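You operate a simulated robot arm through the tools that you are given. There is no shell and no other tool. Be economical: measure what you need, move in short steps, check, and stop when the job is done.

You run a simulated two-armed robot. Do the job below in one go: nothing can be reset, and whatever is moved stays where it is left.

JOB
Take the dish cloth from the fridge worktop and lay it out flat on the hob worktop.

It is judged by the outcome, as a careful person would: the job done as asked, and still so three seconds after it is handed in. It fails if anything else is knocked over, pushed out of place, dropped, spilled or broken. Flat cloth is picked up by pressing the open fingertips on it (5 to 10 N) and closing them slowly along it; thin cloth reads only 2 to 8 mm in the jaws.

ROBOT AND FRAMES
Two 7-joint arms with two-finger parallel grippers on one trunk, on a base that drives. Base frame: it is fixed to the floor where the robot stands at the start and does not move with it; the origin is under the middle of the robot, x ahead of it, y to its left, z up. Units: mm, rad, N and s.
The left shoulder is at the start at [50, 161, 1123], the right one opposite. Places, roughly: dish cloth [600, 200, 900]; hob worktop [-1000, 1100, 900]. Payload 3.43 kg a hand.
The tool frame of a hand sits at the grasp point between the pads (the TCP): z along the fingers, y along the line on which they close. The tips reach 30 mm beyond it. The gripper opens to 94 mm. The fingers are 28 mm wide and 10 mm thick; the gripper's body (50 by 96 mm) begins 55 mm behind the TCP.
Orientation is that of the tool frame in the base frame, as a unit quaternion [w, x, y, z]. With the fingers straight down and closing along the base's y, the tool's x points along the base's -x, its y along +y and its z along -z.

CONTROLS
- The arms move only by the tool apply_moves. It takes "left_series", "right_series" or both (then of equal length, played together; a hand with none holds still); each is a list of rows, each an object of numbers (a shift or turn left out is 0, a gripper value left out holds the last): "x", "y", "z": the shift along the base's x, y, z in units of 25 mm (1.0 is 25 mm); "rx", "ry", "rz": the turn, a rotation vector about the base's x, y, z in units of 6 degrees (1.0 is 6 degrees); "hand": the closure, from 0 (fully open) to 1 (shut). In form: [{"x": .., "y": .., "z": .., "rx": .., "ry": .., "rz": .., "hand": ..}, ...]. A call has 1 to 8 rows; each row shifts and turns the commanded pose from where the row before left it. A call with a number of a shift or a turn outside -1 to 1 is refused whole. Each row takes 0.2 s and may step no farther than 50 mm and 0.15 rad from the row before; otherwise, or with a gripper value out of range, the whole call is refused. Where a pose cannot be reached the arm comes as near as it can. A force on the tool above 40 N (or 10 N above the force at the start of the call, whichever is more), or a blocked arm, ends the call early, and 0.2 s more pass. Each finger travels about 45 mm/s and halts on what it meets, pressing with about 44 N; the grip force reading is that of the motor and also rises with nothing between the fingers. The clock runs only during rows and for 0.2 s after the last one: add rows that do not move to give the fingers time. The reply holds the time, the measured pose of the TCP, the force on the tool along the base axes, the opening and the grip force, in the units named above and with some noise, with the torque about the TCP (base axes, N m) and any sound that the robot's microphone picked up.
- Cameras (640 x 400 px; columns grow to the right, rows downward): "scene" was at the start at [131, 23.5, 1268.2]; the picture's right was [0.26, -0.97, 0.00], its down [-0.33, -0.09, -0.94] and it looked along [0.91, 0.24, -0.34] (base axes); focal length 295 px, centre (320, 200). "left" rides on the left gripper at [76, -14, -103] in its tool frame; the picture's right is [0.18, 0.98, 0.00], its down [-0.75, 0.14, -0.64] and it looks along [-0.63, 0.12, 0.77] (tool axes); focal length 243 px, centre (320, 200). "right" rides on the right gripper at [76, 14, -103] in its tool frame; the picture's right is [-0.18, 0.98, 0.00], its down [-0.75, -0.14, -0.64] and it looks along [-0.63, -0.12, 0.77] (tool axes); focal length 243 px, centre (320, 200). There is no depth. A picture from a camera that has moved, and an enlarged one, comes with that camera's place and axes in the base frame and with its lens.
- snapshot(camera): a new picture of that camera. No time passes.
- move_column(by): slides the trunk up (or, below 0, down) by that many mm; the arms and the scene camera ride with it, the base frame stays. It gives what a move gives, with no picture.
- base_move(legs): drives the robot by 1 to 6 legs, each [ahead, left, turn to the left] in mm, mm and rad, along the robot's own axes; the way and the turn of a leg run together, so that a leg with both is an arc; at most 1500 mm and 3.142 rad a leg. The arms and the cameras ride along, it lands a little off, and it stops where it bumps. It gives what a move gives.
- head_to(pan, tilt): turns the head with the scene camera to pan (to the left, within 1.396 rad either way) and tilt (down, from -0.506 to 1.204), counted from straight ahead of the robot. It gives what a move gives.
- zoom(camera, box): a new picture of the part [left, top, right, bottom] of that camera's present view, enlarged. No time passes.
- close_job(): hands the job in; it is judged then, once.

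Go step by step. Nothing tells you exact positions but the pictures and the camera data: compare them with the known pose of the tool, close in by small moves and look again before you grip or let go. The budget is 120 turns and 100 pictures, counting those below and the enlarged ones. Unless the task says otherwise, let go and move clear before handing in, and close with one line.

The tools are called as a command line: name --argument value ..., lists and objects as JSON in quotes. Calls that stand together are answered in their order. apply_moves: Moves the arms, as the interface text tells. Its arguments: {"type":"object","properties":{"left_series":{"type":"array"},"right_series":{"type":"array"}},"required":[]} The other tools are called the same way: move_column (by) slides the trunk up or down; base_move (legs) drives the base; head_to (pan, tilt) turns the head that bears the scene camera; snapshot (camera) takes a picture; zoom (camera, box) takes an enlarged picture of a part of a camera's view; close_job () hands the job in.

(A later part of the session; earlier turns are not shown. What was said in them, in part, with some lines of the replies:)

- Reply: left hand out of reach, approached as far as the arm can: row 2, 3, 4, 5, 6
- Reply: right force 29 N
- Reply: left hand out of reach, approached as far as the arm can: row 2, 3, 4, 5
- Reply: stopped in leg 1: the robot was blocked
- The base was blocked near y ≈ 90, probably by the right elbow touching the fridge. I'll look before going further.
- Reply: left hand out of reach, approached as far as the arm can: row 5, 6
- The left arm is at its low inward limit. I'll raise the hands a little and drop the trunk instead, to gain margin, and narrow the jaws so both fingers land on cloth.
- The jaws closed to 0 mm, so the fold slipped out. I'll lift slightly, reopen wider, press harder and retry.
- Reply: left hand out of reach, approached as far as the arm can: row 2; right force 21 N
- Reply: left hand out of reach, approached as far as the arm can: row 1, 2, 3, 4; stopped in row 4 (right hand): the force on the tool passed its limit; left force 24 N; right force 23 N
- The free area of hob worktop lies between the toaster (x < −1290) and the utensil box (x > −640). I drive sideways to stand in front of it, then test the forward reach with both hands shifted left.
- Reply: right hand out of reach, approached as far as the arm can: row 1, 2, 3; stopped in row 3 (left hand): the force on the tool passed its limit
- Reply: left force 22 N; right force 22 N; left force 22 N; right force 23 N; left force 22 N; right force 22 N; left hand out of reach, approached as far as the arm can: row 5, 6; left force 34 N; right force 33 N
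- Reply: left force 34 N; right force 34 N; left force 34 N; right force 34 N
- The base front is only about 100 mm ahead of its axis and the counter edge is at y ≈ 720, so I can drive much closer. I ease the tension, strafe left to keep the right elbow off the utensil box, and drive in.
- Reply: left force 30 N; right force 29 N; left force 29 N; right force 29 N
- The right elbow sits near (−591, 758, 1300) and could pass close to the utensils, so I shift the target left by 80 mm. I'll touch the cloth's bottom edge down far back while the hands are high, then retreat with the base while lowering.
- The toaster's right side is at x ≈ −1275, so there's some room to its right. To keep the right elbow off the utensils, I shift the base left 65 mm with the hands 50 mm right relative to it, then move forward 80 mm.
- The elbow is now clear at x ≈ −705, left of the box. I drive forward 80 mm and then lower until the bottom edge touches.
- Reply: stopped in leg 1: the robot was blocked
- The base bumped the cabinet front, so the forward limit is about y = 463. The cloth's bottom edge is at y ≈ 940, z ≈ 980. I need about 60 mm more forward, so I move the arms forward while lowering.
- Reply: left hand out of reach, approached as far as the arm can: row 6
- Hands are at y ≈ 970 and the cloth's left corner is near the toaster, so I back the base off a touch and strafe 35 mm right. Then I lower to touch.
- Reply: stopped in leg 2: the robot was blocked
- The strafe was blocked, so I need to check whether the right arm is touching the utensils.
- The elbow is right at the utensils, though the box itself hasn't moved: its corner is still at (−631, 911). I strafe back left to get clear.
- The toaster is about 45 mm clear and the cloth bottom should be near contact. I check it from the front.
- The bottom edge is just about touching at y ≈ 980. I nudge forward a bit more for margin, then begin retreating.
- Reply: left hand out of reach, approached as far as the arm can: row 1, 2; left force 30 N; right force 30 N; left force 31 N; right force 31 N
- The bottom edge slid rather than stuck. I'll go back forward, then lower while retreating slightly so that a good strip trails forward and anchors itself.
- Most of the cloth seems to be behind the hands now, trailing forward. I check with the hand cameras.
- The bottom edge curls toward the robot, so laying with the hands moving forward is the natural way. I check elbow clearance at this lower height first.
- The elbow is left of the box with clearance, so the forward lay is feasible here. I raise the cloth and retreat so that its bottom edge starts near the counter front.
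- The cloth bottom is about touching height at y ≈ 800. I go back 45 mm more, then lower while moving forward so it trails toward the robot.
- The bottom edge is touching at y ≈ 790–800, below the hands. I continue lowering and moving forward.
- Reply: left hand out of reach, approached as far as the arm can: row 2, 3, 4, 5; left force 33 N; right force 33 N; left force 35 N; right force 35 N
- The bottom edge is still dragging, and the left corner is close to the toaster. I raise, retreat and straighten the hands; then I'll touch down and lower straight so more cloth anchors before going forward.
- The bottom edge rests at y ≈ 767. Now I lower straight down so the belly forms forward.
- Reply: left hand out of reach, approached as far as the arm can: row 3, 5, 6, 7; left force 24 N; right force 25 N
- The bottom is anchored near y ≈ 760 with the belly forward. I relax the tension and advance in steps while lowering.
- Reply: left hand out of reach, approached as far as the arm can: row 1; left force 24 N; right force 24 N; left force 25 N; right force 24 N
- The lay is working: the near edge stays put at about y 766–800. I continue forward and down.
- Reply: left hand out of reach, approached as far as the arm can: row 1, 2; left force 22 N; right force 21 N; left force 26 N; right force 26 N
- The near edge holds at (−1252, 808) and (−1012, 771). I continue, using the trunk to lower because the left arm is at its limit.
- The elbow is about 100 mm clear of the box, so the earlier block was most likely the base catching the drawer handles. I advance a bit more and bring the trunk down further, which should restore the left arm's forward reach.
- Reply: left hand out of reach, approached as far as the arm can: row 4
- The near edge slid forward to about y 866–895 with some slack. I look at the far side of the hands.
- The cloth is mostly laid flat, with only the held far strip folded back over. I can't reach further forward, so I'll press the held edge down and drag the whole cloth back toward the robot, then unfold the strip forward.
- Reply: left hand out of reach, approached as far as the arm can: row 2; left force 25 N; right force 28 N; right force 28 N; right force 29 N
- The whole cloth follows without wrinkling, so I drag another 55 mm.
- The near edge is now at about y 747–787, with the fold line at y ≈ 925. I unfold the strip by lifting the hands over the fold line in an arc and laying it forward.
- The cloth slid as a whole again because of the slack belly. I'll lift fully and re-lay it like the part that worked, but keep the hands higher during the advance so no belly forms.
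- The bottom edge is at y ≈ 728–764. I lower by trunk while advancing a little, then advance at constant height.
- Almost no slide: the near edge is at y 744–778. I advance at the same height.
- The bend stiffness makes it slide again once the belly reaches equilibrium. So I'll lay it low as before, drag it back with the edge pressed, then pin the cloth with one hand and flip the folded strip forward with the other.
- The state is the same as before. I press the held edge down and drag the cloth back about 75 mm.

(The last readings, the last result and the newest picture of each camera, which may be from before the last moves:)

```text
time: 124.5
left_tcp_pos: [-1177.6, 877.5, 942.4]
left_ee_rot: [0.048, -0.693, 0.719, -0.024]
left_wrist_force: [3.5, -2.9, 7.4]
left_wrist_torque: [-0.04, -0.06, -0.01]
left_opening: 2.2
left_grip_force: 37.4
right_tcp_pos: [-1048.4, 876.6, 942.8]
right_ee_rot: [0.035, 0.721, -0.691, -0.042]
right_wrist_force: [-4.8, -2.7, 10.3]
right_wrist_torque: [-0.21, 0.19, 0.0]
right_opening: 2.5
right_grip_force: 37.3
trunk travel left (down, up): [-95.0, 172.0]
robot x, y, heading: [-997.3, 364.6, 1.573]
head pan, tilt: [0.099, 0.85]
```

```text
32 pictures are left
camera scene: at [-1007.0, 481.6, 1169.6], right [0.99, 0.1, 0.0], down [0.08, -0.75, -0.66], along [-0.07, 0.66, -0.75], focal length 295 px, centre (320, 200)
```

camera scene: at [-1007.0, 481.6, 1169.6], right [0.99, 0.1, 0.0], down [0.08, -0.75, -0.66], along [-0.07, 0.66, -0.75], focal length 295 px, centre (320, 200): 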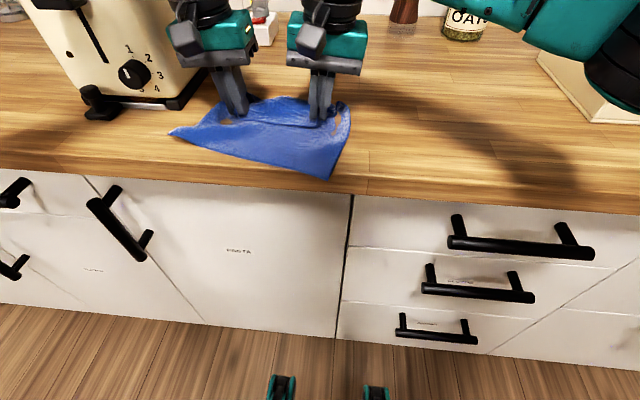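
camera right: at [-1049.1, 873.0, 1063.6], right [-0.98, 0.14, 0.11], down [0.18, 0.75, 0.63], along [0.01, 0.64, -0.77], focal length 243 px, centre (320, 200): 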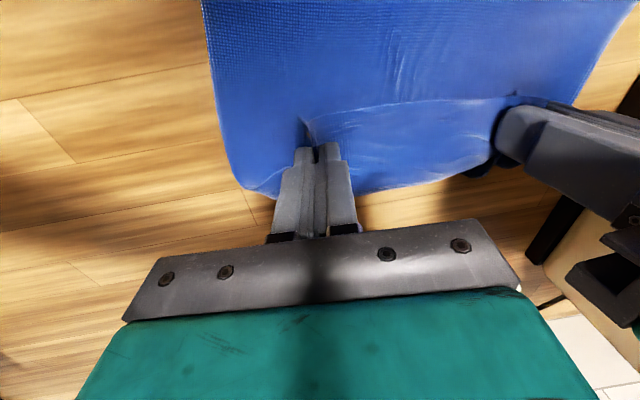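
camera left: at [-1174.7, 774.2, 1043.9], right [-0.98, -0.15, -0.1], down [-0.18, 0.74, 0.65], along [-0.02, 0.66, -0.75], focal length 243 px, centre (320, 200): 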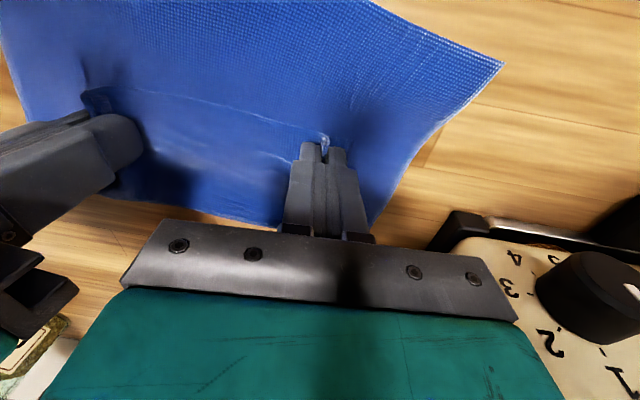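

The near edge is at y ≈ 745 (right) to 817 (left). I release slowly to spread the pinches, then lift clear and look.

apply_moves --left_series '[{"z": 0.04, "hand": 0.9}, {"hand": 0.8}, {"hand": 0.7}, {"hand": 0.6}, {"z": 0.3}, {"z": 0.8}, {"z": 0.9}, {"z": 0.9}]' --right_series '[{"z": 0.04, "hand": 0.9}, {"hand": 0.8}, {"hand": 0.7}, {"hand": 0.6}, {"z": 0.3}, {"z": 0.8}, {"z": 0.9}, {"z": 0.9}]'

snapshot --camera "scene"

snapshot --camera "left"

snapshot --camera "right"

```text
time: 126.3
left_tcp_pos: [-1177.8, 878.6, 1015.2]
left_ee_rot: [0.047, -0.693, 0.719, -0.025]
left_wrist_force: [0.0, 0.5, -0.6]
left_wrist_torque: [-0.02, 0.0, 0.02]
left_opening: 37.6
left_grip_force: 0.0
right_tcp_pos: [-1047.3, 878.9, 1017.0]
right_ee_rot: [0.036, 0.721, -0.691, -0.041]
right_wrist_force: [-0.5, 0.6, 0.0]
right_wrist_torque: [0.05, 0.0, 0.01]
right_opening: 37.5
right_grip_force: 0.1
trunk travel left (down, up): [-95.0, 172.0]
robot x, y, heading: [-999.7, 365.0, 1.572]
head pan, tilt: [0.099, 0.85]
```

```text
31 pictures are left
camera scene: at [-1007.2, 483.2, 1169.3], right [0.99, 0.1, 0.0], down [0.08, -0.75, -0.66], along [-0.07, 0.66, -0.75], focal length 295 px, centre (320, 200)
```

scene: 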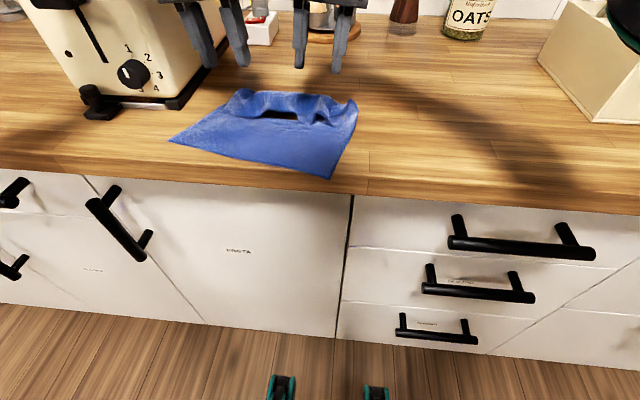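

```text
30 pictures are left
camera left: at [-1175.6, 798.0, 1116.8], right [-0.98, -0.15, -0.11], down [-0.18, 0.74, 0.65], along [-0.02, 0.66, -0.75], focal length 243 px, centre (320, 200)
```

left: 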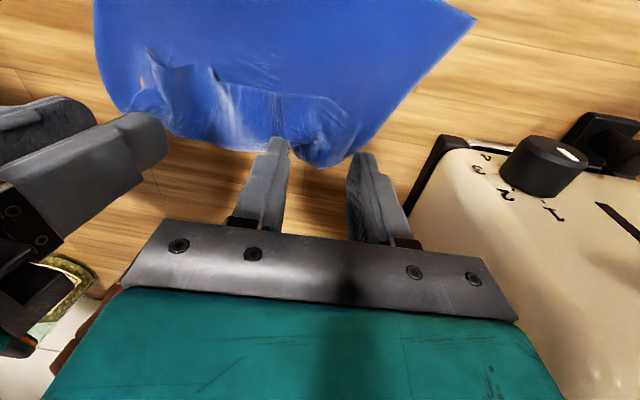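

```text
29 pictures are left
camera right: at [-1049.1, 800.9, 1118.6], right [-0.98, 0.14, 0.11], down [0.18, 0.75, 0.63], along [0.01, 0.64, -0.77], focal length 243 px, centre (320, 200)
```

right: 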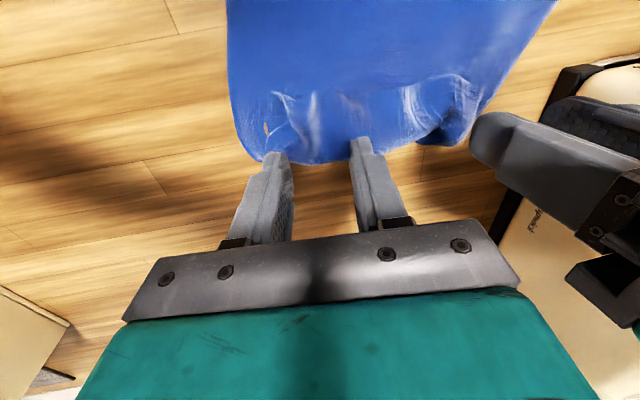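

The cloth lies with a strip about 60 mm wide folded over at the far side (free edge at y ≈ 857, fold at y ≈ 917). I'll move the base in, pin with the left hand near the front, and sweep the right hand's prongs forward under the strip.

base_move --legs '[[83, 0, 0]]'

apply_moves --left_series '[{"y": -0.92, "x": 0.1}, {"y": -0.92, "x": 0.1}, {"y": -0.92, "x": 0.1}, {"y": -0.92, "x": 0.1}, {"y": -0.92}, {"y": -0.92}]' --right_series '[{"y": -0.9, "hand": 0.15}, {"y": -0.9}, {"y": -0.9}, {"y": -0.9}, {"y": -0.9}, {"y": -0.9}]'

snapshot --camera "scene"

```text
time: 127.4
left_tcp_pos: [-1177.6, 960.4, 1016.3]
left_ee_rot: [0.047, -0.693, 0.719, -0.025]
left_wrist_force: [0.1, 0.6, 0.1]
left_wrist_torque: [-0.04, 0.03, -0.01]
left_opening: 37.6
left_grip_force: 0.0
right_tcp_pos: [-1049.6, 963.1, 1015.3]
right_ee_rot: [0.036, 0.721, -0.691, -0.042]
right_wrist_force: [-0.7, -0.1, -0.6]
right_wrist_torque: [0.01, 0.01, 0.03]
right_opening: 37.7
right_grip_force: 0.2
trunk travel left (down, up): [-95.0, 172.0]
robot x, y, heading: [-998.2, 451.7, 1.571]
head pan, tilt: [0.099, 0.85]
```

```text
time: 128.8
left_tcp_pos: [-1168.1, 821.1, 1016.7]
left_ee_rot: [0.047, -0.693, 0.719, -0.025]
left_wrist_force: [0.3, 0.3, -0.6]
left_wrist_torque: [-0.01, -0.02, 0.0]
left_opening: 37.7
left_grip_force: 0.0
right_tcp_pos: [-1050.1, 823.9, 1017.8]
right_ee_rot: [0.036, 0.72, -0.691, -0.043]
right_wrist_force: [0.1, 0.1, -0.4]
right_wrist_torque: [-0.03, 0.02, -0.02]
right_opening: 79.8
right_grip_force: 0.1
trunk travel left (down, up): [-95.0, 172.0]
robot x, y, heading: [-1002.3, 448.5, 1.575]
head pan, tilt: [0.099, 0.85]
```

```text
28 pictures are left
camera scene: at [-1007.4, 565.2, 1169.4], right [0.99, 0.1, 0.0], down [0.08, -0.75, -0.66], along [-0.07, 0.66, -0.75], focal length 295 px, centre (320, 200)
```

scene: 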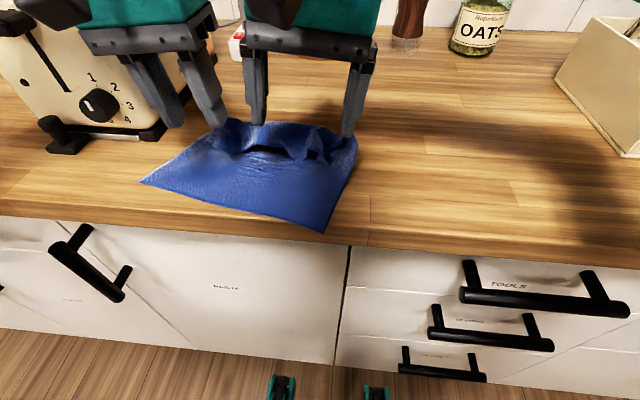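

I lower both: left to pin at about 10 N, right to hover with its tips just above the cloth in front of the strip.

apply_moves --left_series '[{"z": -0.8, "y": -0.2}, {"z": -0.8}, {"z": -0.8}, {"z": -0.5}, {"z": -0.1}, {"z": -0.05}]' --right_series '[{"z": -0.7}, {"z": -0.7}, {"z": -0.7}, {"z": -0.6}, {}, {}]'

```text
time: 130.3
left_tcp_pos: [-1166.5, 818.9, 944.7]
left_ee_rot: [0.052, -0.693, 0.719, -0.021]
left_wrist_force: [-1.8, -2.5, 18.4]
left_wrist_torque: [-0.28, 0.51, 0.07]
left_opening: 37.6
left_grip_force: 0.0
right_tcp_pos: [-1048.0, 824.0, 949.2]
right_ee_rot: [0.035, 0.721, -0.691, -0.043]
right_wrist_force: [-1.0, 0.1, -0.5]
right_wrist_torque: [-0.01, 0.0, 0.0]
right_opening: 79.9
right_grip_force: 0.0
trunk travel left (down, up): [-95.0, 172.0]
robot x, y, heading: [-999.5, 448.8, 1.579]
head pan, tilt: [0.099, 0.85]
stopped in row 6 (left hand): the force on the tool passed its limit (the readings are from after the stop); the commanded pose is now the measured one
```

apply_moves --right_series '[{"y": 0.5}, {"y": 0.5}, {"y": 0.5}, {"y": 0.5}, {"y": 0.5}]'

snapshot --camera "scene"

```text
time: 131.5
left_tcp_pos: [-1166.7, 818.5, 944.7]
left_ee_rot: [0.053, -0.693, 0.719, -0.02]
left_wrist_force: [-2.7, 1.5, 33.2]
left_wrist_torque: [-0.35, 1.03, -0.11]
left_opening: 37.7
left_grip_force: 0.0
right_tcp_pos: [-1048.5, 886.8, 948.9]
right_ee_rot: [0.034, 0.721, -0.69, -0.043]
right_wrist_force: [0.4, 0.0, -0.3]
right_wrist_torque: [0.0, 0.0, -0.01]
right_opening: 79.8
right_grip_force: 0.1
trunk travel left (down, up): [-95.0, 172.0]
robot x, y, heading: [-996.0, 448.8, 1.569]
head pan, tilt: [0.099, 0.85]
```

```text
27 pictures are left
camera scene: at [-1006.8, 563.8, 1169.7], right [0.99, 0.1, 0.0], down [0.08, -0.75, -0.66], along [-0.07, 0.66, -0.75], focal length 295 px, centre (320, 200)
```

scene: 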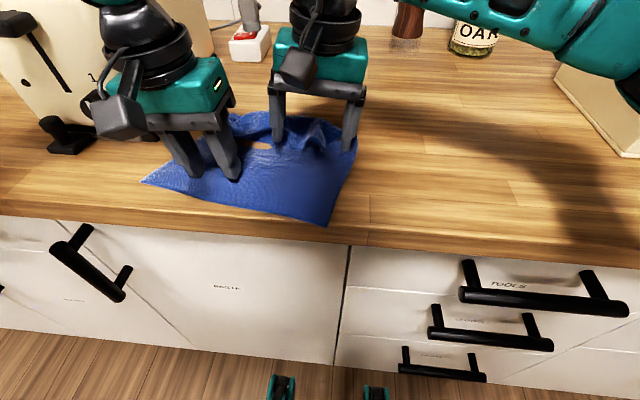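

The prongs are moving under the strip. I ease the pinning force and continue the sweep.

apply_moves --left_series '[{"z": 0.06}, {}, {}, {}, {}, {}, {}]' --right_series '[{"y": 0.5}, {"y": 0.5}, {"y": 0.5}, {"y": 0.5}, {"y": 0.5}, {"y": 0.5}, {"y": 0.5}]'

snapshot --camera "scene"

snapshot --camera "right"

```text
time: 133.1
left_tcp_pos: [-1166.8, 818.7, 944.3]
left_ee_rot: [0.05, -0.692, 0.719, -0.022]
left_wrist_force: [0.9, 4.3, 17.4]
left_wrist_torque: [-0.01, 0.45, -0.13]
left_opening: 37.1
left_grip_force: 0.0
right_tcp_pos: [-1048.1, 975.9, 947.5]
right_ee_rot: [0.036, 0.721, -0.691, -0.042]
right_wrist_force: [-0.5, 0.3, -0.2]
right_wrist_torque: [0.04, 0.03, 0.0]
right_opening: 79.6
right_grip_force: 0.2
trunk travel left (down, up): [-95.0, 172.0]
robot x, y, heading: [-1000.9, 446.6, 1.573]
head pan, tilt: [0.099, 0.85]
```

```text
26 pictures are left
camera scene: at [-1007.0, 564.9, 1169.4], right [0.99, 0.1, 0.0], down [0.08, -0.75, -0.66], along [-0.07, 0.66, -0.75], focal length 295 px, centre (320, 200)
```

scene: 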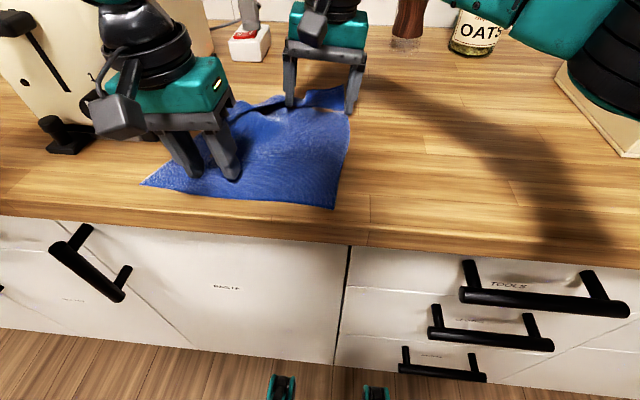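

```text
25 pictures are left
camera right: at [-1049.1, 897.7, 1050.3], right [-0.98, 0.14, 0.11], down [0.18, 0.75, 0.63], along [0.01, 0.64, -0.77], focal length 243 px, centre (320, 200)
```

right: 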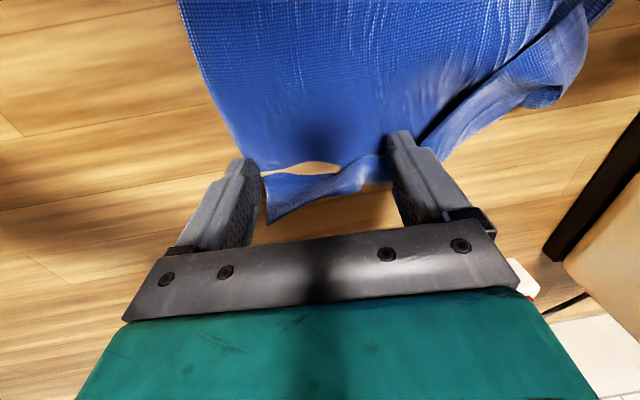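

The right half is unfolded beautifully. Now I lift the right hand and re-pin it further back, and lift the left hand and look at the remaining left fold.

apply_moves --left_series '[{}, {}, {}, {}, {}, {}, {}, {}]' --right_series '[{"z": 0.8}, {"z": 0.8}, {"z": 0.4, "hand": 0.6}, {"y": -0.9}, {"y": -0.9}, {"y": -0.9}, {"y": -0.5}, {}]'

apply_moves --left_series '[{"z": 0.5}, {"z": 0.8}, {"z": 0.8}, {"z": 0.8}, {"hand": 0.15}, {}]'

snapshot --camera "scene"

snapshot --camera "left"

```text
time: 134.9
left_tcp_pos: [-1166.6, 819.6, 944.5]
left_ee_rot: [0.05, -0.693, 0.719, -0.022]
left_wrist_force: [0.6, 1.7, 12.5]
left_wrist_torque: [-0.07, 0.35, -0.08]
left_opening: 36.8
left_grip_force: 0.0
right_tcp_pos: [-1047.9, 895.0, 999.3]
right_ee_rot: [0.036, 0.721, -0.691, -0.043]
right_wrist_force: [-0.2, -0.9, 0.4]
right_wrist_torque: [0.04, -0.02, 0.03]
right_opening: 37.6
right_grip_force: 0.0
trunk travel left (down, up): [-95.0, 172.0]
robot x, y, heading: [-1000.9, 448.8, 1.577]
head pan, tilt: [0.099, 0.85]
```

```text
time: 136.3
left_tcp_pos: [-1167.8, 818.1, 1016.9]
left_ee_rot: [0.051, -0.693, 0.719, -0.023]
left_wrist_force: [-0.5, -1.0, -0.1]
left_wrist_torque: [-0.01, 0.0, -0.01]
left_opening: 80.1
left_grip_force: 0.2
right_tcp_pos: [-1049.2, 895.8, 998.6]
right_ee_rot: [0.036, 0.721, -0.691, -0.042]
right_wrist_force: [0.8, -0.1, 0.3]
right_wrist_torque: [-0.01, 0.01, 0.02]
right_opening: 37.4
right_grip_force: 0.1
trunk travel left (down, up): [-95.0, 172.0]
robot x, y, heading: [-1001.2, 444.5, 1.575]
head pan, tilt: [0.099, 0.85]
```

```text
24 pictures are left
camera scene: at [-1007.5, 565.5, 1169.3], right [0.99, 0.1, 0.0], down [0.08, -0.75, -0.66], along [-0.07, 0.66, -0.75], focal length 295 px, centre (320, 200)
```

scene: 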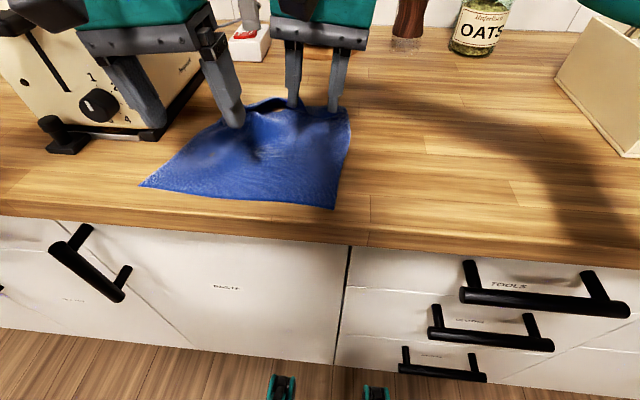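

```text
23 pictures are left
camera left: at [-1165.6, 738.1, 1116.8], right [-0.98, -0.15, -0.11], down [-0.18, 0.73, 0.66], along [-0.02, 0.66, -0.75], focal length 243 px, centre (320, 200)
```

left: 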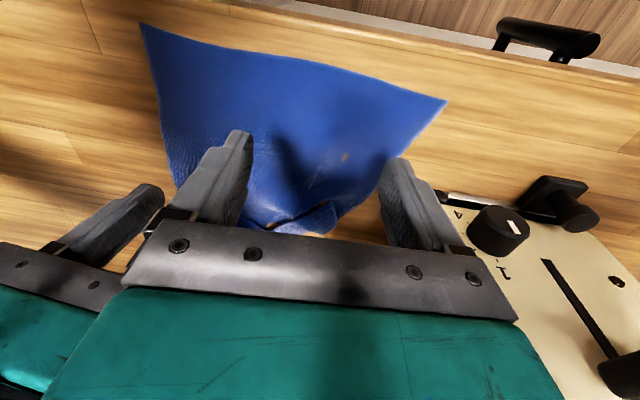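

apply_moves --left_series '[{"z": 0.9, "x": -0.5, "y": -0.5}, {"z": 0.9, "y": -0.7}, {"z": 0.9, "y": -0.7}, {"z": 0.9}]' --right_series '[{"z": 0.9}, {"z": 0.9}, {"z": 0.9}, {"z": 0.9}]'

zoom --camera "scene" --box '[120, 60, 380, 222]'

```text
time: 137.3
left_tcp_pos: [-1178.6, 772.4, 1106.5]
left_ee_rot: [0.049, -0.692, 0.72, -0.022]
left_wrist_force: [0.2, 0.1, 0.7]
left_wrist_torque: [-0.03, -0.03, 0.01]
left_opening: 79.9
left_grip_force: 0.0
right_tcp_pos: [-1049.9, 895.6, 1089.7]
right_ee_rot: [0.036, 0.721, -0.691, -0.041]
right_wrist_force: [0.4, -0.5, -0.1]
right_wrist_torque: [-0.03, 0.0, 0.01]
right_opening: 37.5
right_grip_force: 0.0
trunk travel left (down, up): [-95.0, 172.0]
robot x, y, heading: [-996.6, 446.0, 1.57]
head pan, tilt: [0.099, 0.85]
```

```text
2.46 times, centred on (250, 141) of scene
camera zoom: at [-1007.5, 565.3, 1169.3], right [0.99, 0.1, 0.0], down [0.08, -0.75, -0.66], along [-0.07, 0.66, -0.75], focal length 726 px, centre (492, 345)
```

zoom: 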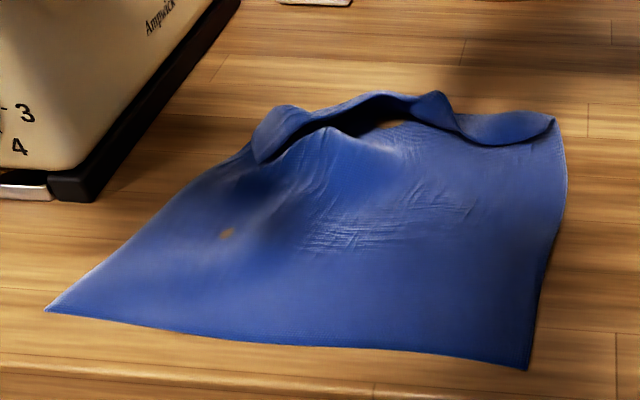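

The right part is flat, with a curled crest and the left flap still folded at about (−1186, 921). I pin with the right hand at about (−1065, 830) and sweep the left prongs forward under the flap.

apply_moves --left_series '[{"x": 0.24}, {"x": 0.24}, {"x": 0.24}, {}, {}, {}, {}]' --right_series '[{"x": -0.3, "y": -0.9, "z": -0.5}, {"x": -0.3, "y": -0.9, "z": -0.9}, {"y": -0.8, "z": -0.9}, {"z": -0.9}, {"z": -0.9}, {"z": -0.9}, {"z": -0.7}]'

apply_moves --left_series '[{"y": 0.9, "z": -0.7}, {"y": 0.9, "z": -0.7}, {"y": 0.9, "z": -0.7}, {"y": 0.9, "z": -0.7}, {"y": 0.9, "z": -0.9}, {"z": -0.9}, {"z": -0.8}, {"z": -0.6}]' --right_series '[{"z": -0.1}, {}, {}, {}, {}, {}, {}, {}]'

zoom --camera "scene" --box '[120, 60, 380, 222]'

```text
time: 138.9
left_tcp_pos: [-1162.1, 771.8, 1105.9]
left_ee_rot: [0.051, -0.693, 0.719, -0.021]
left_wrist_force: [0.9, 0.4, -0.6]
left_wrist_torque: [0.01, 0.02, 0.01]
left_opening: 79.9
left_grip_force: 0.0
right_tcp_pos: [-1064.1, 830.8, 945.3]
right_ee_rot: [0.036, 0.721, -0.691, -0.042]
right_wrist_force: [0.1, 0.2, -0.2]
right_wrist_torque: [-0.01, -0.01, 0.01]
right_opening: 37.9
right_grip_force: 0.0
trunk travel left (down, up): [-95.0, 172.0]
robot x, y, heading: [-998.3, 447.6, 1.571]
head pan, tilt: [0.099, 0.85]
```

```text
time: 140.7
left_tcp_pos: [-1161.8, 884.0, 955.8]
left_ee_rot: [0.051, -0.693, 0.719, -0.022]
left_wrist_force: [-0.5, -0.7, -0.4]
left_wrist_torque: [0.01, 0.0, 0.02]
left_opening: 79.9
left_grip_force: 0.1
right_tcp_pos: [-1064.2, 831.5, 945.5]
right_ee_rot: [0.036, 0.721, -0.691, -0.042]
right_wrist_force: [1.7, 1.4, 13.7]
right_wrist_torque: [-0.16, -0.39, -0.01]
right_opening: 37.4
right_grip_force: 0.1
trunk travel left (down, up): [-95.0, 172.0]
robot x, y, heading: [-997.6, 451.3, 1.575]
head pan, tilt: [0.099, 0.85]
```

```text
2.46 times, centred on (250, 141) of scene
camera zoom: at [-1007.3, 564.8, 1169.5], right [0.99, 0.1, 0.0], down [0.08, -0.75, -0.66], along [-0.07, 0.66, -0.75], focal length 726 px, centre (492, 345)
```

zoom: 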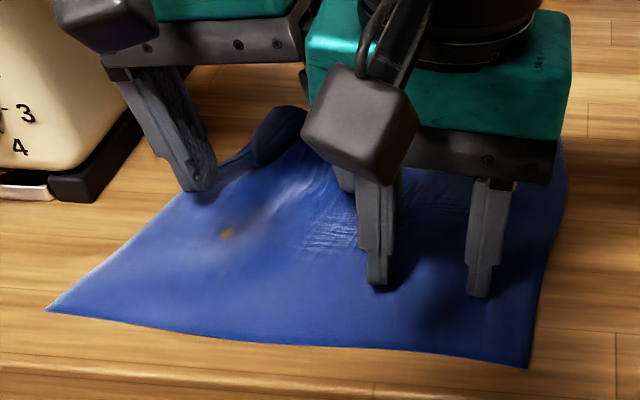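

The flap sits between the prongs, so I narrow them and sweep forward.

apply_moves --left_series '[{"hand": 0.6, "z": -0.1}, {"z": -0.05}, {"y": 0.5}, {"y": 0.5}, {"y": 0.5}, {"y": 0.5}, {"y": 0.5}, {"y": 0.5}]'

zoom --camera "scene" --box '[120, 60, 380, 222]'

snapshot --camera "left"

```text
time: 142.5
left_tcp_pos: [-1161.5, 958.5, 954.3]
left_ee_rot: [0.05, -0.693, 0.719, -0.022]
left_wrist_force: [-0.9, 0.7, -0.2]
left_wrist_torque: [0.0, -0.02, -0.02]
left_opening: 37.7
left_grip_force: 0.1
right_tcp_pos: [-1063.5, 829.7, 944.8]
right_ee_rot: [0.035, 0.721, -0.691, -0.043]
right_wrist_force: [1.6, 2.6, 18.3]
right_wrist_torque: [-0.12, -0.52, 0.08]
right_opening: 37.3
right_grip_force: 0.1
trunk travel left (down, up): [-95.0, 172.0]
robot x, y, heading: [-1001.6, 448.8, 1.576]
head pan, tilt: [0.099, 0.85]
```

```text
2.46 times, centred on (250, 141) of scene
camera zoom: at [-1007.3, 564.7, 1169.5], right [0.99, 0.1, 0.0], down [0.08, -0.75, -0.66], along [-0.07, 0.66, -0.75], focal length 726 px, centre (492, 345)
```

zoom: 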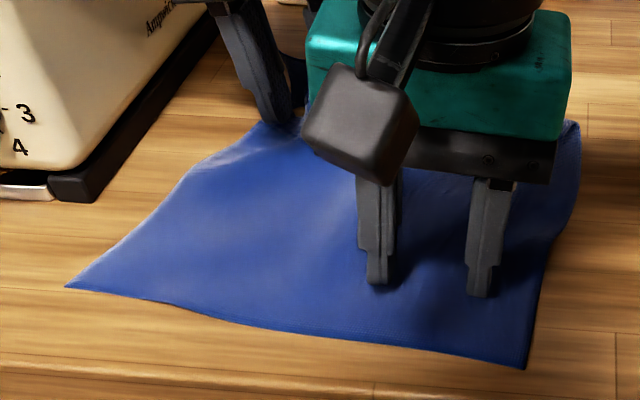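

```text
19 pictures are left
camera left: at [-1159.4, 877.7, 1053.4], right [-0.98, -0.15, -0.11], down [-0.18, 0.73, 0.66], along [-0.02, 0.66, -0.75], focal length 243 px, centre (320, 200)
```

left: 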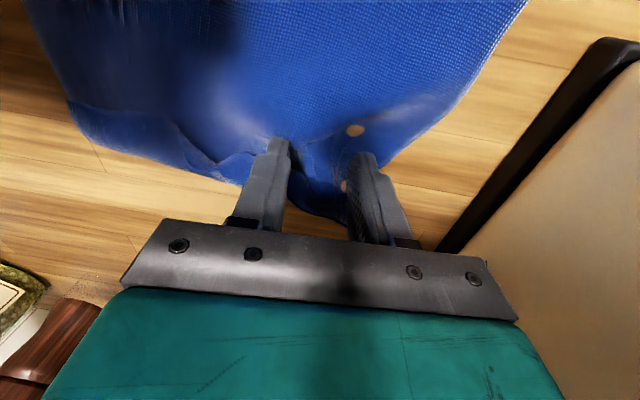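

The left flap opens out as well. I sweep a bit further, then lift both hands and look.

apply_moves --left_series '[{"y": 0.4}, {"y": 0.4}, {"z": 0.5}, {"z": 0.9}, {"z": 0.9}, {"z": 0.9}, {"y": -0.9}, {"y": -0.9}]'

apply_moves --left_series '[{"y": -0.9, "z": 0.5}, {"y": -0.9, "z": 0.5}, {"y": -0.9, "z": 0.5}, {"y": -0.9}, {"y": -0.9}]' --right_series '[{"z": 0.5}, {"z": 0.9}, {"z": 0.9}, {"z": 0.9, "y": -0.5}, {"z": 0.9, "y": -0.5}]'

zoom --camera "scene" --box '[120, 60, 380, 222]'

```text
time: 144.3
left_tcp_pos: [-1169.3, 924.5, 1034.9]
left_ee_rot: [0.051, -0.693, 0.719, -0.021]
left_wrist_force: [0.2, -0.3, 0.2]
left_wrist_torque: [0.04, 0.0, -0.01]
left_opening: 37.5
left_grip_force: 0.1
left hand out of reach, approached as far as the arm can: row 2, 6
right_tcp_pos: [-1063.9, 828.8, 945.2]
right_ee_rot: [0.036, 0.721, -0.691, -0.042]
right_wrist_force: [2.1, 3.0, 22.4]
right_wrist_torque: [-0.13, -0.64, 0.06]
right_opening: 36.9
right_grip_force: 0.1
trunk travel left (down, up): [-95.0, 172.0]
robot x, y, heading: [-999.2, 448.4, 1.576]
head pan, tilt: [0.099, 0.85]
```

```text
time: 145.5
left_tcp_pos: [-1170.5, 812.5, 1070.2]
left_ee_rot: [0.051, -0.693, 0.719, -0.023]
left_wrist_force: [0.6, 0.5, -0.2]
left_wrist_torque: [0.0, -0.03, -0.03]
left_opening: 37.6
left_grip_force: 0.0
right_tcp_pos: [-1064.0, 804.9, 1046.0]
right_ee_rot: [0.036, 0.721, -0.69, -0.043]
right_wrist_force: [0.8, 0.4, 0.0]
right_wrist_torque: [-0.05, -0.01, 0.01]
right_opening: 37.6
right_grip_force: 0.0
trunk travel left (down, up): [-95.0, 172.0]
robot x, y, heading: [-999.3, 449.8, 1.569]
head pan, tilt: [0.099, 0.85]
```

```text
2.46 times, centred on (250, 141) of scene
camera zoom: at [-1007.5, 565.1, 1169.3], right [0.99, 0.1, 0.0], down [0.08, -0.75, -0.66], along [-0.07, 0.66, -0.75], focal length 726 px, centre (492, 345)
```

zoom: 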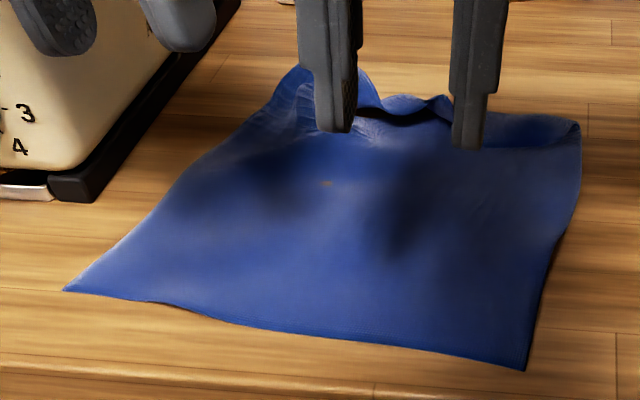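

It's nearly flat; only a narrow strip along the far edge is still turned over (free edge at y ≈ 946, fold at y ≈ 980). I press both hands on the cloth and drag it 40 mm toward the robot, so the far edge comes within sweep reach.

apply_moves --left_series '[{"z": -0.8, "y": 0.3}, {"z": -0.9, "y": 0.3}, {"z": -0.9}, {"z": -0.9}, {"z": -0.9}, {"z": -0.6}, {"z": -0.1}]' --right_series '[{"z": -0.5, "y": 0.3}, {"z": -0.7, "y": 0.3}, {"z": -0.7}, {"z": -0.8}, {"z": -0.8}, {"z": -0.5}, {"z": -0.1}]'

```text
time: 147.1
left_tcp_pos: [-1169.1, 827.5, 946.0]
left_ee_rot: [0.052, -0.693, 0.719, -0.022]
left_wrist_force: [-1.0, 0.3, 10.9]
left_wrist_torque: [-0.1, 0.36, 0.01]
left_opening: 37.8
left_grip_force: 0.3
right_tcp_pos: [-1064.2, 820.1, 944.3]
right_ee_rot: [0.035, 0.721, -0.69, -0.044]
right_wrist_force: [1.0, 0.9, 5.0]
right_wrist_torque: [-0.02, -0.17, 0.01]
right_opening: 37.4
right_grip_force: 0.1
trunk travel left (down, up): [-95.0, 172.0]
robot x, y, heading: [-1002.0, 447.5, 1.574]
head pan, tilt: [0.099, 0.85]
```

apply_moves --right_series '[{"z": -0.05}, {}]'

base_move --legs '[[-42, 0, 0]]'

apply_moves --left_series '[{"z": 0.7}, {"z": 0.9}, {"z": 0.9}]' --right_series '[{"z": 0.7}, {"z": 0.9}, {"z": 0.9, "hand": 0.2}]'

base_move --legs '[[44, 0, 0]]'

zoom --camera "scene" --box '[120, 80, 380, 242]'

```text
time: 147.7
left_tcp_pos: [-1168.7, 827.6, 945.4]
left_ee_rot: [0.051, -0.693, 0.719, -0.021]
left_wrist_force: [-1.3, 3.3, 12.9]
left_wrist_torque: [-0.04, 0.41, -0.13]
left_opening: 37.8
left_grip_force: 0.2
right_tcp_pos: [-1062.9, 820.0, 942.9]
right_ee_rot: [0.035, 0.721, -0.69, -0.044]
right_wrist_force: [0.9, 2.4, 18.4]
right_wrist_torque: [-0.07, -0.48, 0.09]
right_opening: 36.7
right_grip_force: 0.0
trunk travel left (down, up): [-95.0, 172.0]
robot x, y, heading: [-998.8, 448.0, 1.576]
head pan, tilt: [0.099, 0.85]
```

```text
time: 148.6
left_tcp_pos: [-1167.9, 782.0, 944.9]
left_ee_rot: [0.05, -0.693, 0.719, -0.022]
left_wrist_force: [0.0, -3.9, 14.0]
left_wrist_torque: [-0.26, 0.38, 0.08]
left_opening: 37.0
left_grip_force: 0.1
right_tcp_pos: [-1064.3, 774.6, 943.7]
right_ee_rot: [0.036, 0.721, -0.69, -0.043]
right_wrist_force: [1.4, -6.2, 24.9]
right_wrist_torque: [-0.39, -0.66, -0.17]
right_opening: 36.5
right_grip_force: 0.0
trunk travel left (down, up): [-95.0, 172.0]
robot x, y, heading: [-1001.9, 407.0, 1.569]
head pan, tilt: [0.099, 0.85]
```

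```text
time: 149.4
left_tcp_pos: [-1169.1, 783.2, 1005.4]
left_ee_rot: [0.05, -0.693, 0.719, -0.023]
left_wrist_force: [0.4, 0.4, -0.3]
left_wrist_torque: [0.02, 0.0, 0.02]
left_opening: 37.7
left_grip_force: 0.1
right_tcp_pos: [-1064.2, 776.6, 1005.1]
right_ee_rot: [0.037, 0.722, -0.69, -0.042]
right_wrist_force: [-0.3, 0.1, 0.0]
right_wrist_torque: [0.0, 0.03, -0.03]
right_opening: 72.4
right_grip_force: 0.1
trunk travel left (down, up): [-95.0, 172.0]
robot x, y, heading: [-997.0, 403.4, 1.57]
head pan, tilt: [0.099, 0.85]
```

```text
time: 150.3
left_tcp_pos: [-1169.4, 827.4, 1005.0]
left_ee_rot: [0.049, -0.693, 0.719, -0.024]
left_wrist_force: [0.2, 0.7, 0.0]
left_wrist_torque: [-0.03, 0.03, 0.0]
left_opening: 37.4
left_grip_force: 0.0
right_tcp_pos: [-1064.7, 821.1, 1004.0]
right_ee_rot: [0.037, 0.721, -0.691, -0.041]
right_wrist_force: [-0.1, -0.1, 0.1]
right_wrist_torque: [0.0, -0.03, 0.0]
right_opening: 74.9
right_grip_force: 0.1
trunk travel left (down, up): [-95.0, 172.0]
robot x, y, heading: [-1002.2, 451.2, 1.571]
head pan, tilt: [0.099, 0.85]
```

```text
2.46 times, centred on (250, 161) of scene
camera zoom: at [-1007.5, 567.5, 1169.2], right [0.99, 0.1, 0.0], down [0.08, -0.75, -0.66], along [-0.07, 0.66, -0.75], focal length 726 px, centre (492, 296)
```

zoom: 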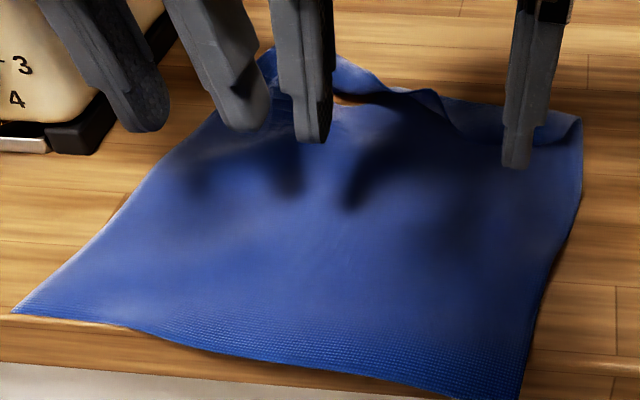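

The cloth moved as planned, though its front edge now slightly overhangs; I'll push it forward again afterwards. Now I pin with the left hand and sweep the right prongs under the far strip.

apply_moves --left_series '[{"z": -0.8}, {"z": -0.8}, {"z": -0.7}, {"z": -0.15}, {"z": -0.05}, {}, {}]' --right_series '[{"x": 0.4, "y": 0.8}, {"x": 0.4, "y": 0.8}, {"y": 0.8}, {"z": -0.8}, {"z": -0.8}, {"z": -0.65}, {}]'

apply_moves --right_series '[{"y": 0.5}, {"y": 0.5}, {"y": 0.5}, {"y": 0.5}, {"y": 0.5}, {"y": 0.5}, {"y": 0.5}, {"y": 0.5}]'

zoom --camera "scene" --box '[120, 80, 380, 242]'

```text
time: 151.9
left_tcp_pos: [-1168.6, 827.7, 944.0]
left_ee_rot: [0.051, -0.693, 0.719, -0.022]
left_wrist_force: [-3.1, 1.4, 16.6]
left_wrist_torque: [-0.1, 0.54, -0.01]
left_opening: 38.2
left_grip_force: 0.6
right_tcp_pos: [-1044.6, 881.1, 948.3]
right_ee_rot: [0.036, 0.722, -0.69, -0.042]
right_wrist_force: [0.7, -0.6, 0.6]
right_wrist_torque: [-0.03, 0.03, -0.01]
right_opening: 75.2
right_grip_force: 0.1
trunk travel left (down, up): [-95.0, 172.0]
robot x, y, heading: [-998.4, 451.6, 1.565]
head pan, tilt: [0.099, 0.85]
```

```text
time: 153.7
left_tcp_pos: [-1167.5, 827.4, 944.2]
left_ee_rot: [0.05, -0.693, 0.719, -0.022]
left_wrist_force: [-3.8, 5.2, 28.1]
left_wrist_torque: [-0.06, 0.88, -0.15]
left_opening: 38.7
left_grip_force: 0.8
right_tcp_pos: [-1043.8, 982.6, 949.7]
right_ee_rot: [0.037, 0.721, -0.691, -0.042]
right_wrist_force: [0.8, 0.8, 0.3]
right_wrist_torque: [0.02, 0.01, 0.0]
right_opening: 75.1
right_grip_force: 0.1
trunk travel left (down, up): [-95.0, 172.0]
robot x, y, heading: [-997.9, 450.8, 1.574]
head pan, tilt: [0.099, 0.85]
```

```text
2.46 times, centred on (250, 161) of scene
camera zoom: at [-1007.1, 566.0, 1169.5], right [0.99, 0.1, 0.0], down [0.08, -0.75, -0.66], along [-0.07, 0.66, -0.75], focal length 726 px, centre (492, 296)
```

zoom: 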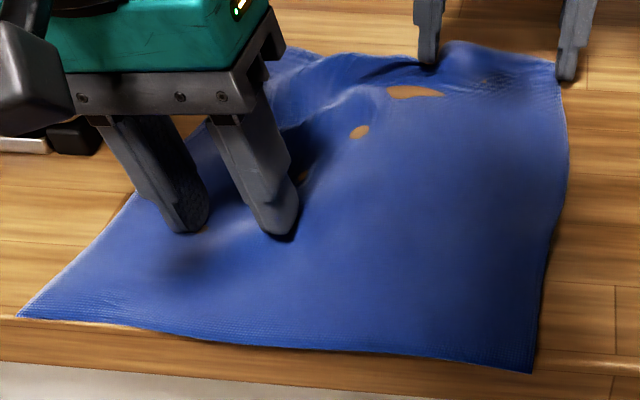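

The right far side is now flat. I swap roles: the right hand pins, and the left sweeps the remaining middle and left far edge.

apply_moves --right_series '[{"z": 0.6}, {"z": 0.9}, {"z": 0.5, "hand": 0.6}, {"y": -0.95}, {"y": -0.95}, {"y": -0.95}, {"y": -0.95}, {"y": -0.95}]'

apply_moves --right_series '[{"y": -0.6}, {"z": -0.8}, {"z": -0.8}, {"z": -0.5}, {"z": -0.15}, {}, {}, {}]' --left_series '[{}, {}, {}, {}, {"z": 0.6}, {"z": 0.9}, {"z": 0.9, "hand": 0.45}, {"y": 0.7}]'

zoom --camera "scene" --box '[120, 80, 380, 242]'

snapshot --camera "left"

```text
time: 155.5
left_tcp_pos: [-1169.0, 827.3, 944.4]
left_ee_rot: [0.051, -0.693, 0.719, -0.022]
left_wrist_force: [-3.7, 5.1, 28.5]
left_wrist_torque: [-0.09, 0.89, -0.15]
left_opening: 38.0
left_grip_force: 0.4
right_tcp_pos: [-1044.9, 860.4, 1000.5]
right_ee_rot: [0.037, 0.722, -0.69, -0.043]
right_wrist_force: [0.4, 0.1, -0.2]
right_wrist_torque: [-0.03, -0.02, -0.03]
right_opening: 37.4
right_grip_force: 0.1
trunk travel left (down, up): [-95.0, 172.0]
robot x, y, heading: [-996.3, 448.5, 1.575]
head pan, tilt: [0.099, 0.85]
```

```text
time: 157.3
left_tcp_pos: [-1169.0, 842.9, 1002.9]
left_ee_rot: [0.049, -0.693, 0.719, -0.023]
left_wrist_force: [0.0, 0.3, -0.5]
left_wrist_torque: [0.01, -0.01, 0.01]
left_opening: 51.8
left_grip_force: 0.0
right_tcp_pos: [-1043.9, 847.7, 944.7]
right_ee_rot: [0.036, 0.722, -0.69, -0.042]
right_wrist_force: [1.7, 3.4, 16.2]
right_wrist_torque: [0.01, -0.47, 0.09]
right_opening: 37.6
right_grip_force: 0.1
trunk travel left (down, up): [-95.0, 172.0]
robot x, y, heading: [-1001.6, 449.8, 1.569]
head pan, tilt: [0.099, 0.85]
```

```text
2.46 times, centred on (250, 161) of scene
camera zoom: at [-1007.2, 566.2, 1169.5], right [0.99, 0.1, 0.0], down [0.08, -0.75, -0.66], along [-0.07, 0.66, -0.75], focal length 726 px, centre (492, 296)
```

zoom: 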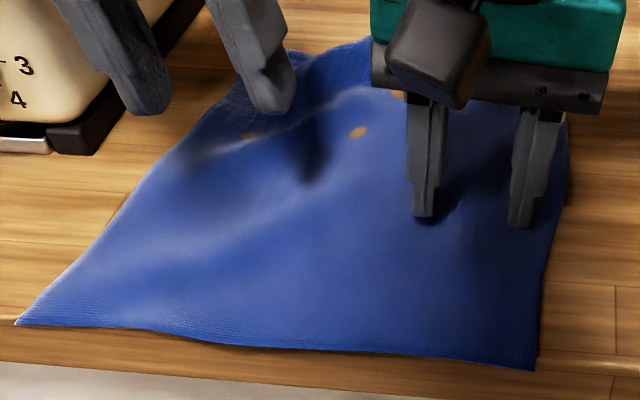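

```text
14 pictures are left
camera left: at [-1167.2, 763.4, 1103.3], right [-0.98, -0.15, -0.11], down [-0.18, 0.74, 0.65], along [-0.02, 0.66, -0.75], focal length 243 px, centre (320, 200)
```

left: 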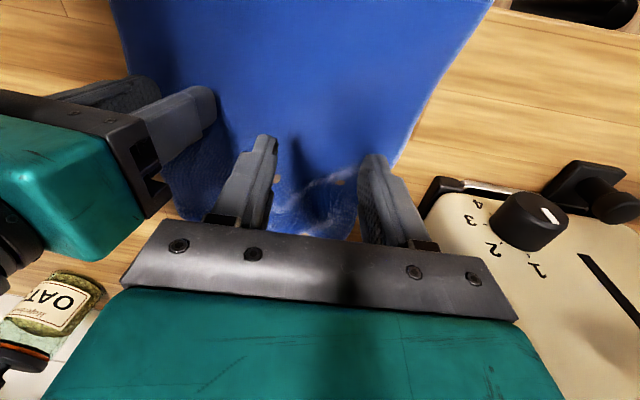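

The cloth is nearly flat, with only a soft ridge at the upper left. I press the left hand beyond the ridge and pull it forward while the right hand pins, stretching the ridge out.

apply_moves --left_series '[{"y": 0.9, "x": 0.2}, {"y": 0.9, "x": 0.2}, {"y": 0.9, "x": 0.2}, {"y": 0.9, "x": 0.1}, {"y": 0.5, "z": -0.4}, {"z": -0.8}, {"z": -0.8}, {"z": -0.3}]'

apply_moves --left_series '[{"z": -0.1}, {"y": 0.2}, {"y": 0.2}, {"y": 0.2}, {"y": 0.2}, {}]'

zoom --camera "scene" --box '[120, 80, 380, 242]'

```text
time: 159.1
left_tcp_pos: [-1152.3, 946.9, 945.9]
left_ee_rot: [0.051, -0.693, 0.719, -0.022]
left_wrist_force: [0.4, 0.8, -0.3]
left_wrist_torque: [0.01, 0.02, 0.0]
left_opening: 51.8
left_grip_force: 0.0
right_tcp_pos: [-1044.8, 847.5, 944.1]
right_ee_rot: [0.038, 0.721, -0.691, -0.043]
right_wrist_force: [2.5, 5.4, 24.6]
right_wrist_torque: [0.05, -0.71, 0.16]
right_opening: 37.6
right_grip_force: 0.1
trunk travel left (down, up): [-95.0, 172.0]
robot x, y, heading: [-1000.9, 449.1, 1.575]
head pan, tilt: [0.099, 0.85]
```

```text
time: 160.5
left_tcp_pos: [-1155.6, 962.6, 945.6]
left_ee_rot: [0.051, -0.692, 0.72, -0.022]
left_wrist_force: [2.1, -1.7, 11.0]
left_wrist_torque: [-0.18, 0.27, 0.08]
left_opening: 49.7
left_grip_force: 0.1
left hand out of reach, approached as far as the arm can: row 5
right_tcp_pos: [-1043.9, 848.1, 944.1]
right_ee_rot: [0.036, 0.722, -0.69, -0.043]
right_wrist_force: [0.4, 3.8, 19.3]
right_wrist_torque: [0.03, -0.46, 0.1]
right_opening: 36.5
right_grip_force: 0.1
trunk travel left (down, up): [-95.0, 172.0]
robot x, y, heading: [-1001.1, 447.0, 1.574]
head pan, tilt: [0.099, 0.85]
```

```text
2.46 times, centred on (250, 161) of scene
camera zoom: at [-1006.8, 565.3, 1169.6], right [0.99, 0.1, 0.0], down [0.08, -0.75, -0.66], along [-0.07, 0.66, -0.75], focal length 726 px, centre (492, 296)
```

zoom: 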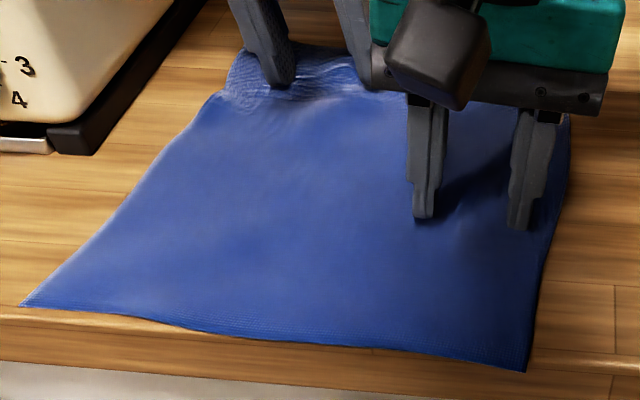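

The ridge is gone. Now I shift the whole cloth forward about 25–30 mm off the front edge: lift, step back, press both hands, drive forward.

apply_moves --left_series '[{"z": 0.5}, {"z": 0.8}, {"z": 0.7}]' --right_series '[{"z": 0.5}, {"z": 0.8}, {"z": 0.7}]'

base_move --legs '[[-28, 0, 0]]'

apply_moves --left_series '[{"z": -0.7}, {"z": -0.8}, {"z": -0.5}, {}]' --right_series '[{"z": -0.7, "y": 0.9}, {"z": -0.8, "y": 0.5}, {"z": -0.5}, {}]'

```text
time: 161.3
left_tcp_pos: [-1156.8, 961.8, 993.8]
left_ee_rot: [0.049, -0.693, 0.719, -0.023]
left_wrist_force: [0.9, -0.1, 0.3]
left_wrist_torque: [0.04, 0.0, 0.0]
left_opening: 51.6
left_grip_force: 0.1
right_tcp_pos: [-1045.2, 848.2, 991.2]
right_ee_rot: [0.036, 0.722, -0.689, -0.042]
right_wrist_force: [0.0, 0.2, 0.6]
right_wrist_torque: [-0.01, -0.03, 0.03]
right_opening: 37.7
right_grip_force: 0.1
trunk travel left (down, up): [-95.0, 172.0]
robot x, y, heading: [-998.5, 448.6, 1.572]
head pan, tilt: [0.099, 0.85]
```

```text
time: 162.1
left_tcp_pos: [-1154.8, 934.1, 994.2]
left_ee_rot: [0.05, -0.693, 0.718, -0.023]
left_wrist_force: [0.0, -0.3, -0.2]
left_wrist_torque: [0.05, -0.05, 0.0]
left_opening: 51.8
left_grip_force: 0.1
right_tcp_pos: [-1045.3, 820.1, 993.1]
right_ee_rot: [0.037, 0.721, -0.691, -0.042]
right_wrist_force: [0.0, 0.7, 0.0]
right_wrist_torque: [-0.02, 0.01, 0.03]
right_opening: 37.4
right_grip_force: 0.0
trunk travel left (down, up): [-95.0, 172.0]
robot x, y, heading: [-999.7, 422.3, 1.574]
head pan, tilt: [0.099, 0.85]
```

```text
time: 163.1
left_tcp_pos: [-1155.3, 934.3, 945.1]
left_ee_rot: [0.051, -0.693, 0.719, -0.022]
left_wrist_force: [-0.1, 1.3, 6.2]
left_wrist_torque: [-0.05, 0.21, -0.04]
left_opening: 51.9
left_grip_force: 0.1
right_tcp_pos: [-1044.7, 855.9, 944.7]
right_ee_rot: [0.036, 0.722, -0.69, -0.043]
right_wrist_force: [-0.5, 3.0, 12.5]
right_wrist_torque: [-0.01, -0.32, 0.05]
right_opening: 37.1
right_grip_force: 0.1
trunk travel left (down, up): [-95.0, 172.0]
robot x, y, heading: [-1000.2, 422.5, 1.57]
head pan, tilt: [0.099, 0.85]
```

base_move --legs '[[30, 0, 0]]'

zoom --camera "scene" --box '[120, 80, 380, 242]'

```text
time: 163.9
left_tcp_pos: [-1156.0, 965.2, 945.1]
left_ee_rot: [0.051, -0.693, 0.719, -0.022]
left_wrist_force: [0.6, 1.6, 8.6]
left_wrist_torque: [-0.02, 0.22, -0.06]
left_opening: 51.5
left_grip_force: 0.0
right_tcp_pos: [-1043.3, 887.0, 944.4]
right_ee_rot: [0.035, 0.721, -0.691, -0.044]
right_wrist_force: [-0.9, 4.8, 18.9]
right_wrist_torque: [0.03, -0.41, 0.14]
right_opening: 36.2
right_grip_force: 0.1
trunk travel left (down, up): [-95.0, 172.0]
robot x, y, heading: [-998.6, 455.9, 1.572]
head pan, tilt: [0.099, 0.85]
```

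```text
2.46 times, centred on (250, 161) of scene
camera zoom: at [-1007.2, 568.3, 1169.6], right [0.99, 0.1, 0.0], down [0.08, -0.75, -0.66], along [-0.07, 0.66, -0.75], focal length 726 px, centre (492, 296)
```

zoom: 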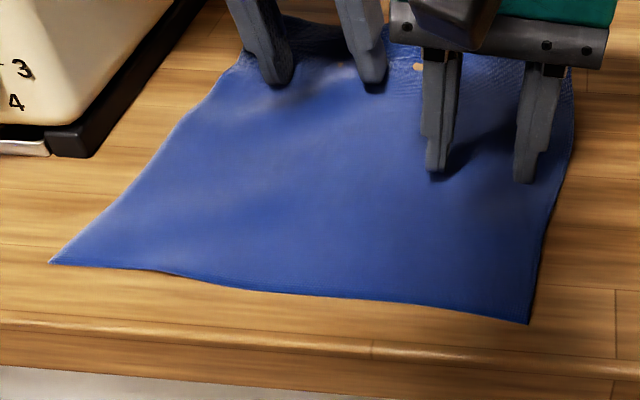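

The cloth is now well on the worktop and flat. I lift both hands, back the base away and check the result.

apply_moves --left_series '[{"z": 0.4}, {"z": 0.8}, {"z": 0.9}, {"z": 0.9}, {"z": 0.9}, {"z": 0.9}]' --right_series '[{"z": 0.4}, {"z": 0.8}, {"z": 0.9}, {"z": 0.9}, {"z": 0.9}, {"z": 0.9}]'

base_move --legs '[[-250, 0, 0]]'

move_column --by 150

snapshot --camera "scene"

zoom --camera "scene" --box '[180, 60, 400, 198]'

```text
time: 165.3
left_tcp_pos: [-1161.9, 959.1, 1062.0]
left_ee_rot: [0.051, -0.693, 0.719, -0.022]
left_wrist_force: [-0.2, -0.6, 0.1]
left_wrist_torque: [0.02, 0.04, 0.02]
left_opening: 51.7
left_grip_force: 0.1
left hand out of reach, approached as far as the arm can: row 5, 6
right_tcp_pos: [-1043.7, 887.0, 1064.3]
right_ee_rot: [0.036, 0.721, -0.69, -0.044]
right_wrist_force: [0.0, 0.4, 0.7]
right_wrist_torque: [0.0, 0.03, 0.02]
right_opening: 37.8
right_grip_force: 0.1
trunk travel left (down, up): [-95.0, 172.0]
robot x, y, heading: [-1002.4, 453.3, 1.574]
head pan, tilt: [0.099, 0.85]
```

```text
time: 167.2
left_tcp_pos: [-1162.1, 708.5, 1063.4]
left_ee_rot: [0.052, -0.693, 0.719, -0.023]
left_wrist_force: [0.0, -0.3, -0.1]
left_wrist_torque: [0.02, 0.03, 0.0]
left_opening: 51.8
left_grip_force: 0.1
right_tcp_pos: [-1043.2, 635.1, 1063.9]
right_ee_rot: [0.036, 0.721, -0.69, -0.043]
right_wrist_force: [1.1, -1.7, 0.0]
right_wrist_torque: [0.0, -0.03, 0.0]
right_opening: 37.3
right_grip_force: 0.0
trunk travel left (down, up): [-95.0, 172.0]
robot x, y, heading: [-999.8, 205.0, 1.571]
head pan, tilt: [0.099, 0.85]
```

```text
time: 168.9
left_tcp_pos: [-1161.6, 708.7, 1212.1]
left_ee_rot: [0.052, -0.692, 0.719, -0.024]
left_wrist_force: [-0.8, -0.9, -0.2]
left_wrist_torque: [0.0, 0.04, 0.01]
left_opening: 51.8
left_grip_force: 0.1
right_tcp_pos: [-1044.3, 636.5, 1213.5]
right_ee_rot: [0.037, 0.722, -0.69, -0.044]
right_wrist_force: [-0.4, -0.8, -0.5]
right_wrist_torque: [0.01, 0.02, 0.01]
right_opening: 37.5
right_grip_force: 0.2
trunk travel left (down, up): [-245.0, 22.0]
robot x, y, heading: [-999.8, 200.2, 1.573]
head pan, tilt: [0.099, 0.85]
```

```text
11 pictures are left
camera scene: at [-1007.1, 319.1, 1319.2], right [0.99, 0.1, 0.0], down [0.08, -0.75, -0.66], along [-0.07, 0.66, -0.75], focal length 295 px, centre (320, 200)
```

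scene: 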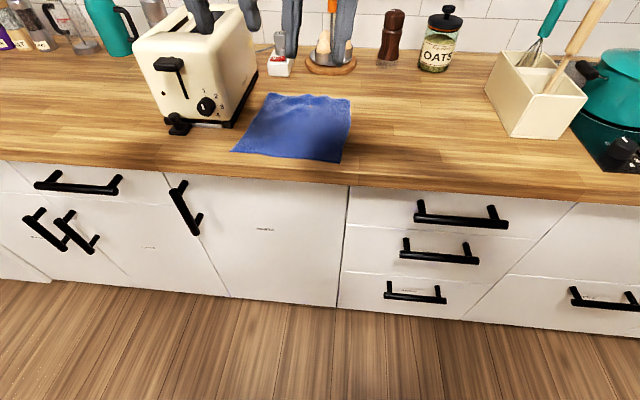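

```text
2.90 times, centred on (290, 129) of scene
camera zoom: at [-1007.1, 319.1, 1319.2], right [0.99, 0.1, 0.0], down [0.08, -0.75, -0.66], along [-0.07, 0.66, -0.75], focal length 855 px, centre (407, 406)
```

zoom: 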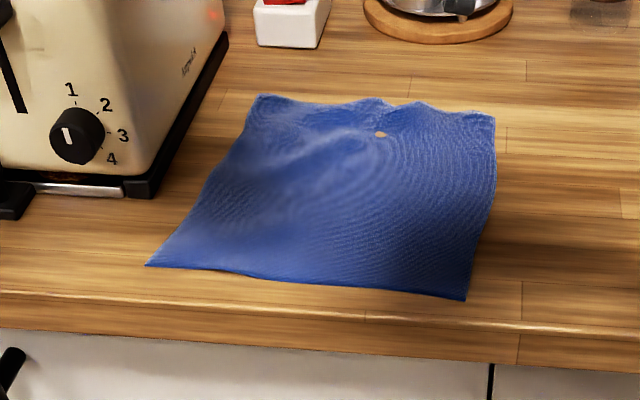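

The cloth lies spread out flat on the hob worktop. Both hands are empty and clear, and the toaster, jars and utensils are still standing where they were.

close_job

```text
The job is handed in.
```

The dish cloth now lies spread out on the hob worktop, just right of the toaster; it is flat apart from slight waves along its back edge, and nothing else was knocked over or visibly moved.
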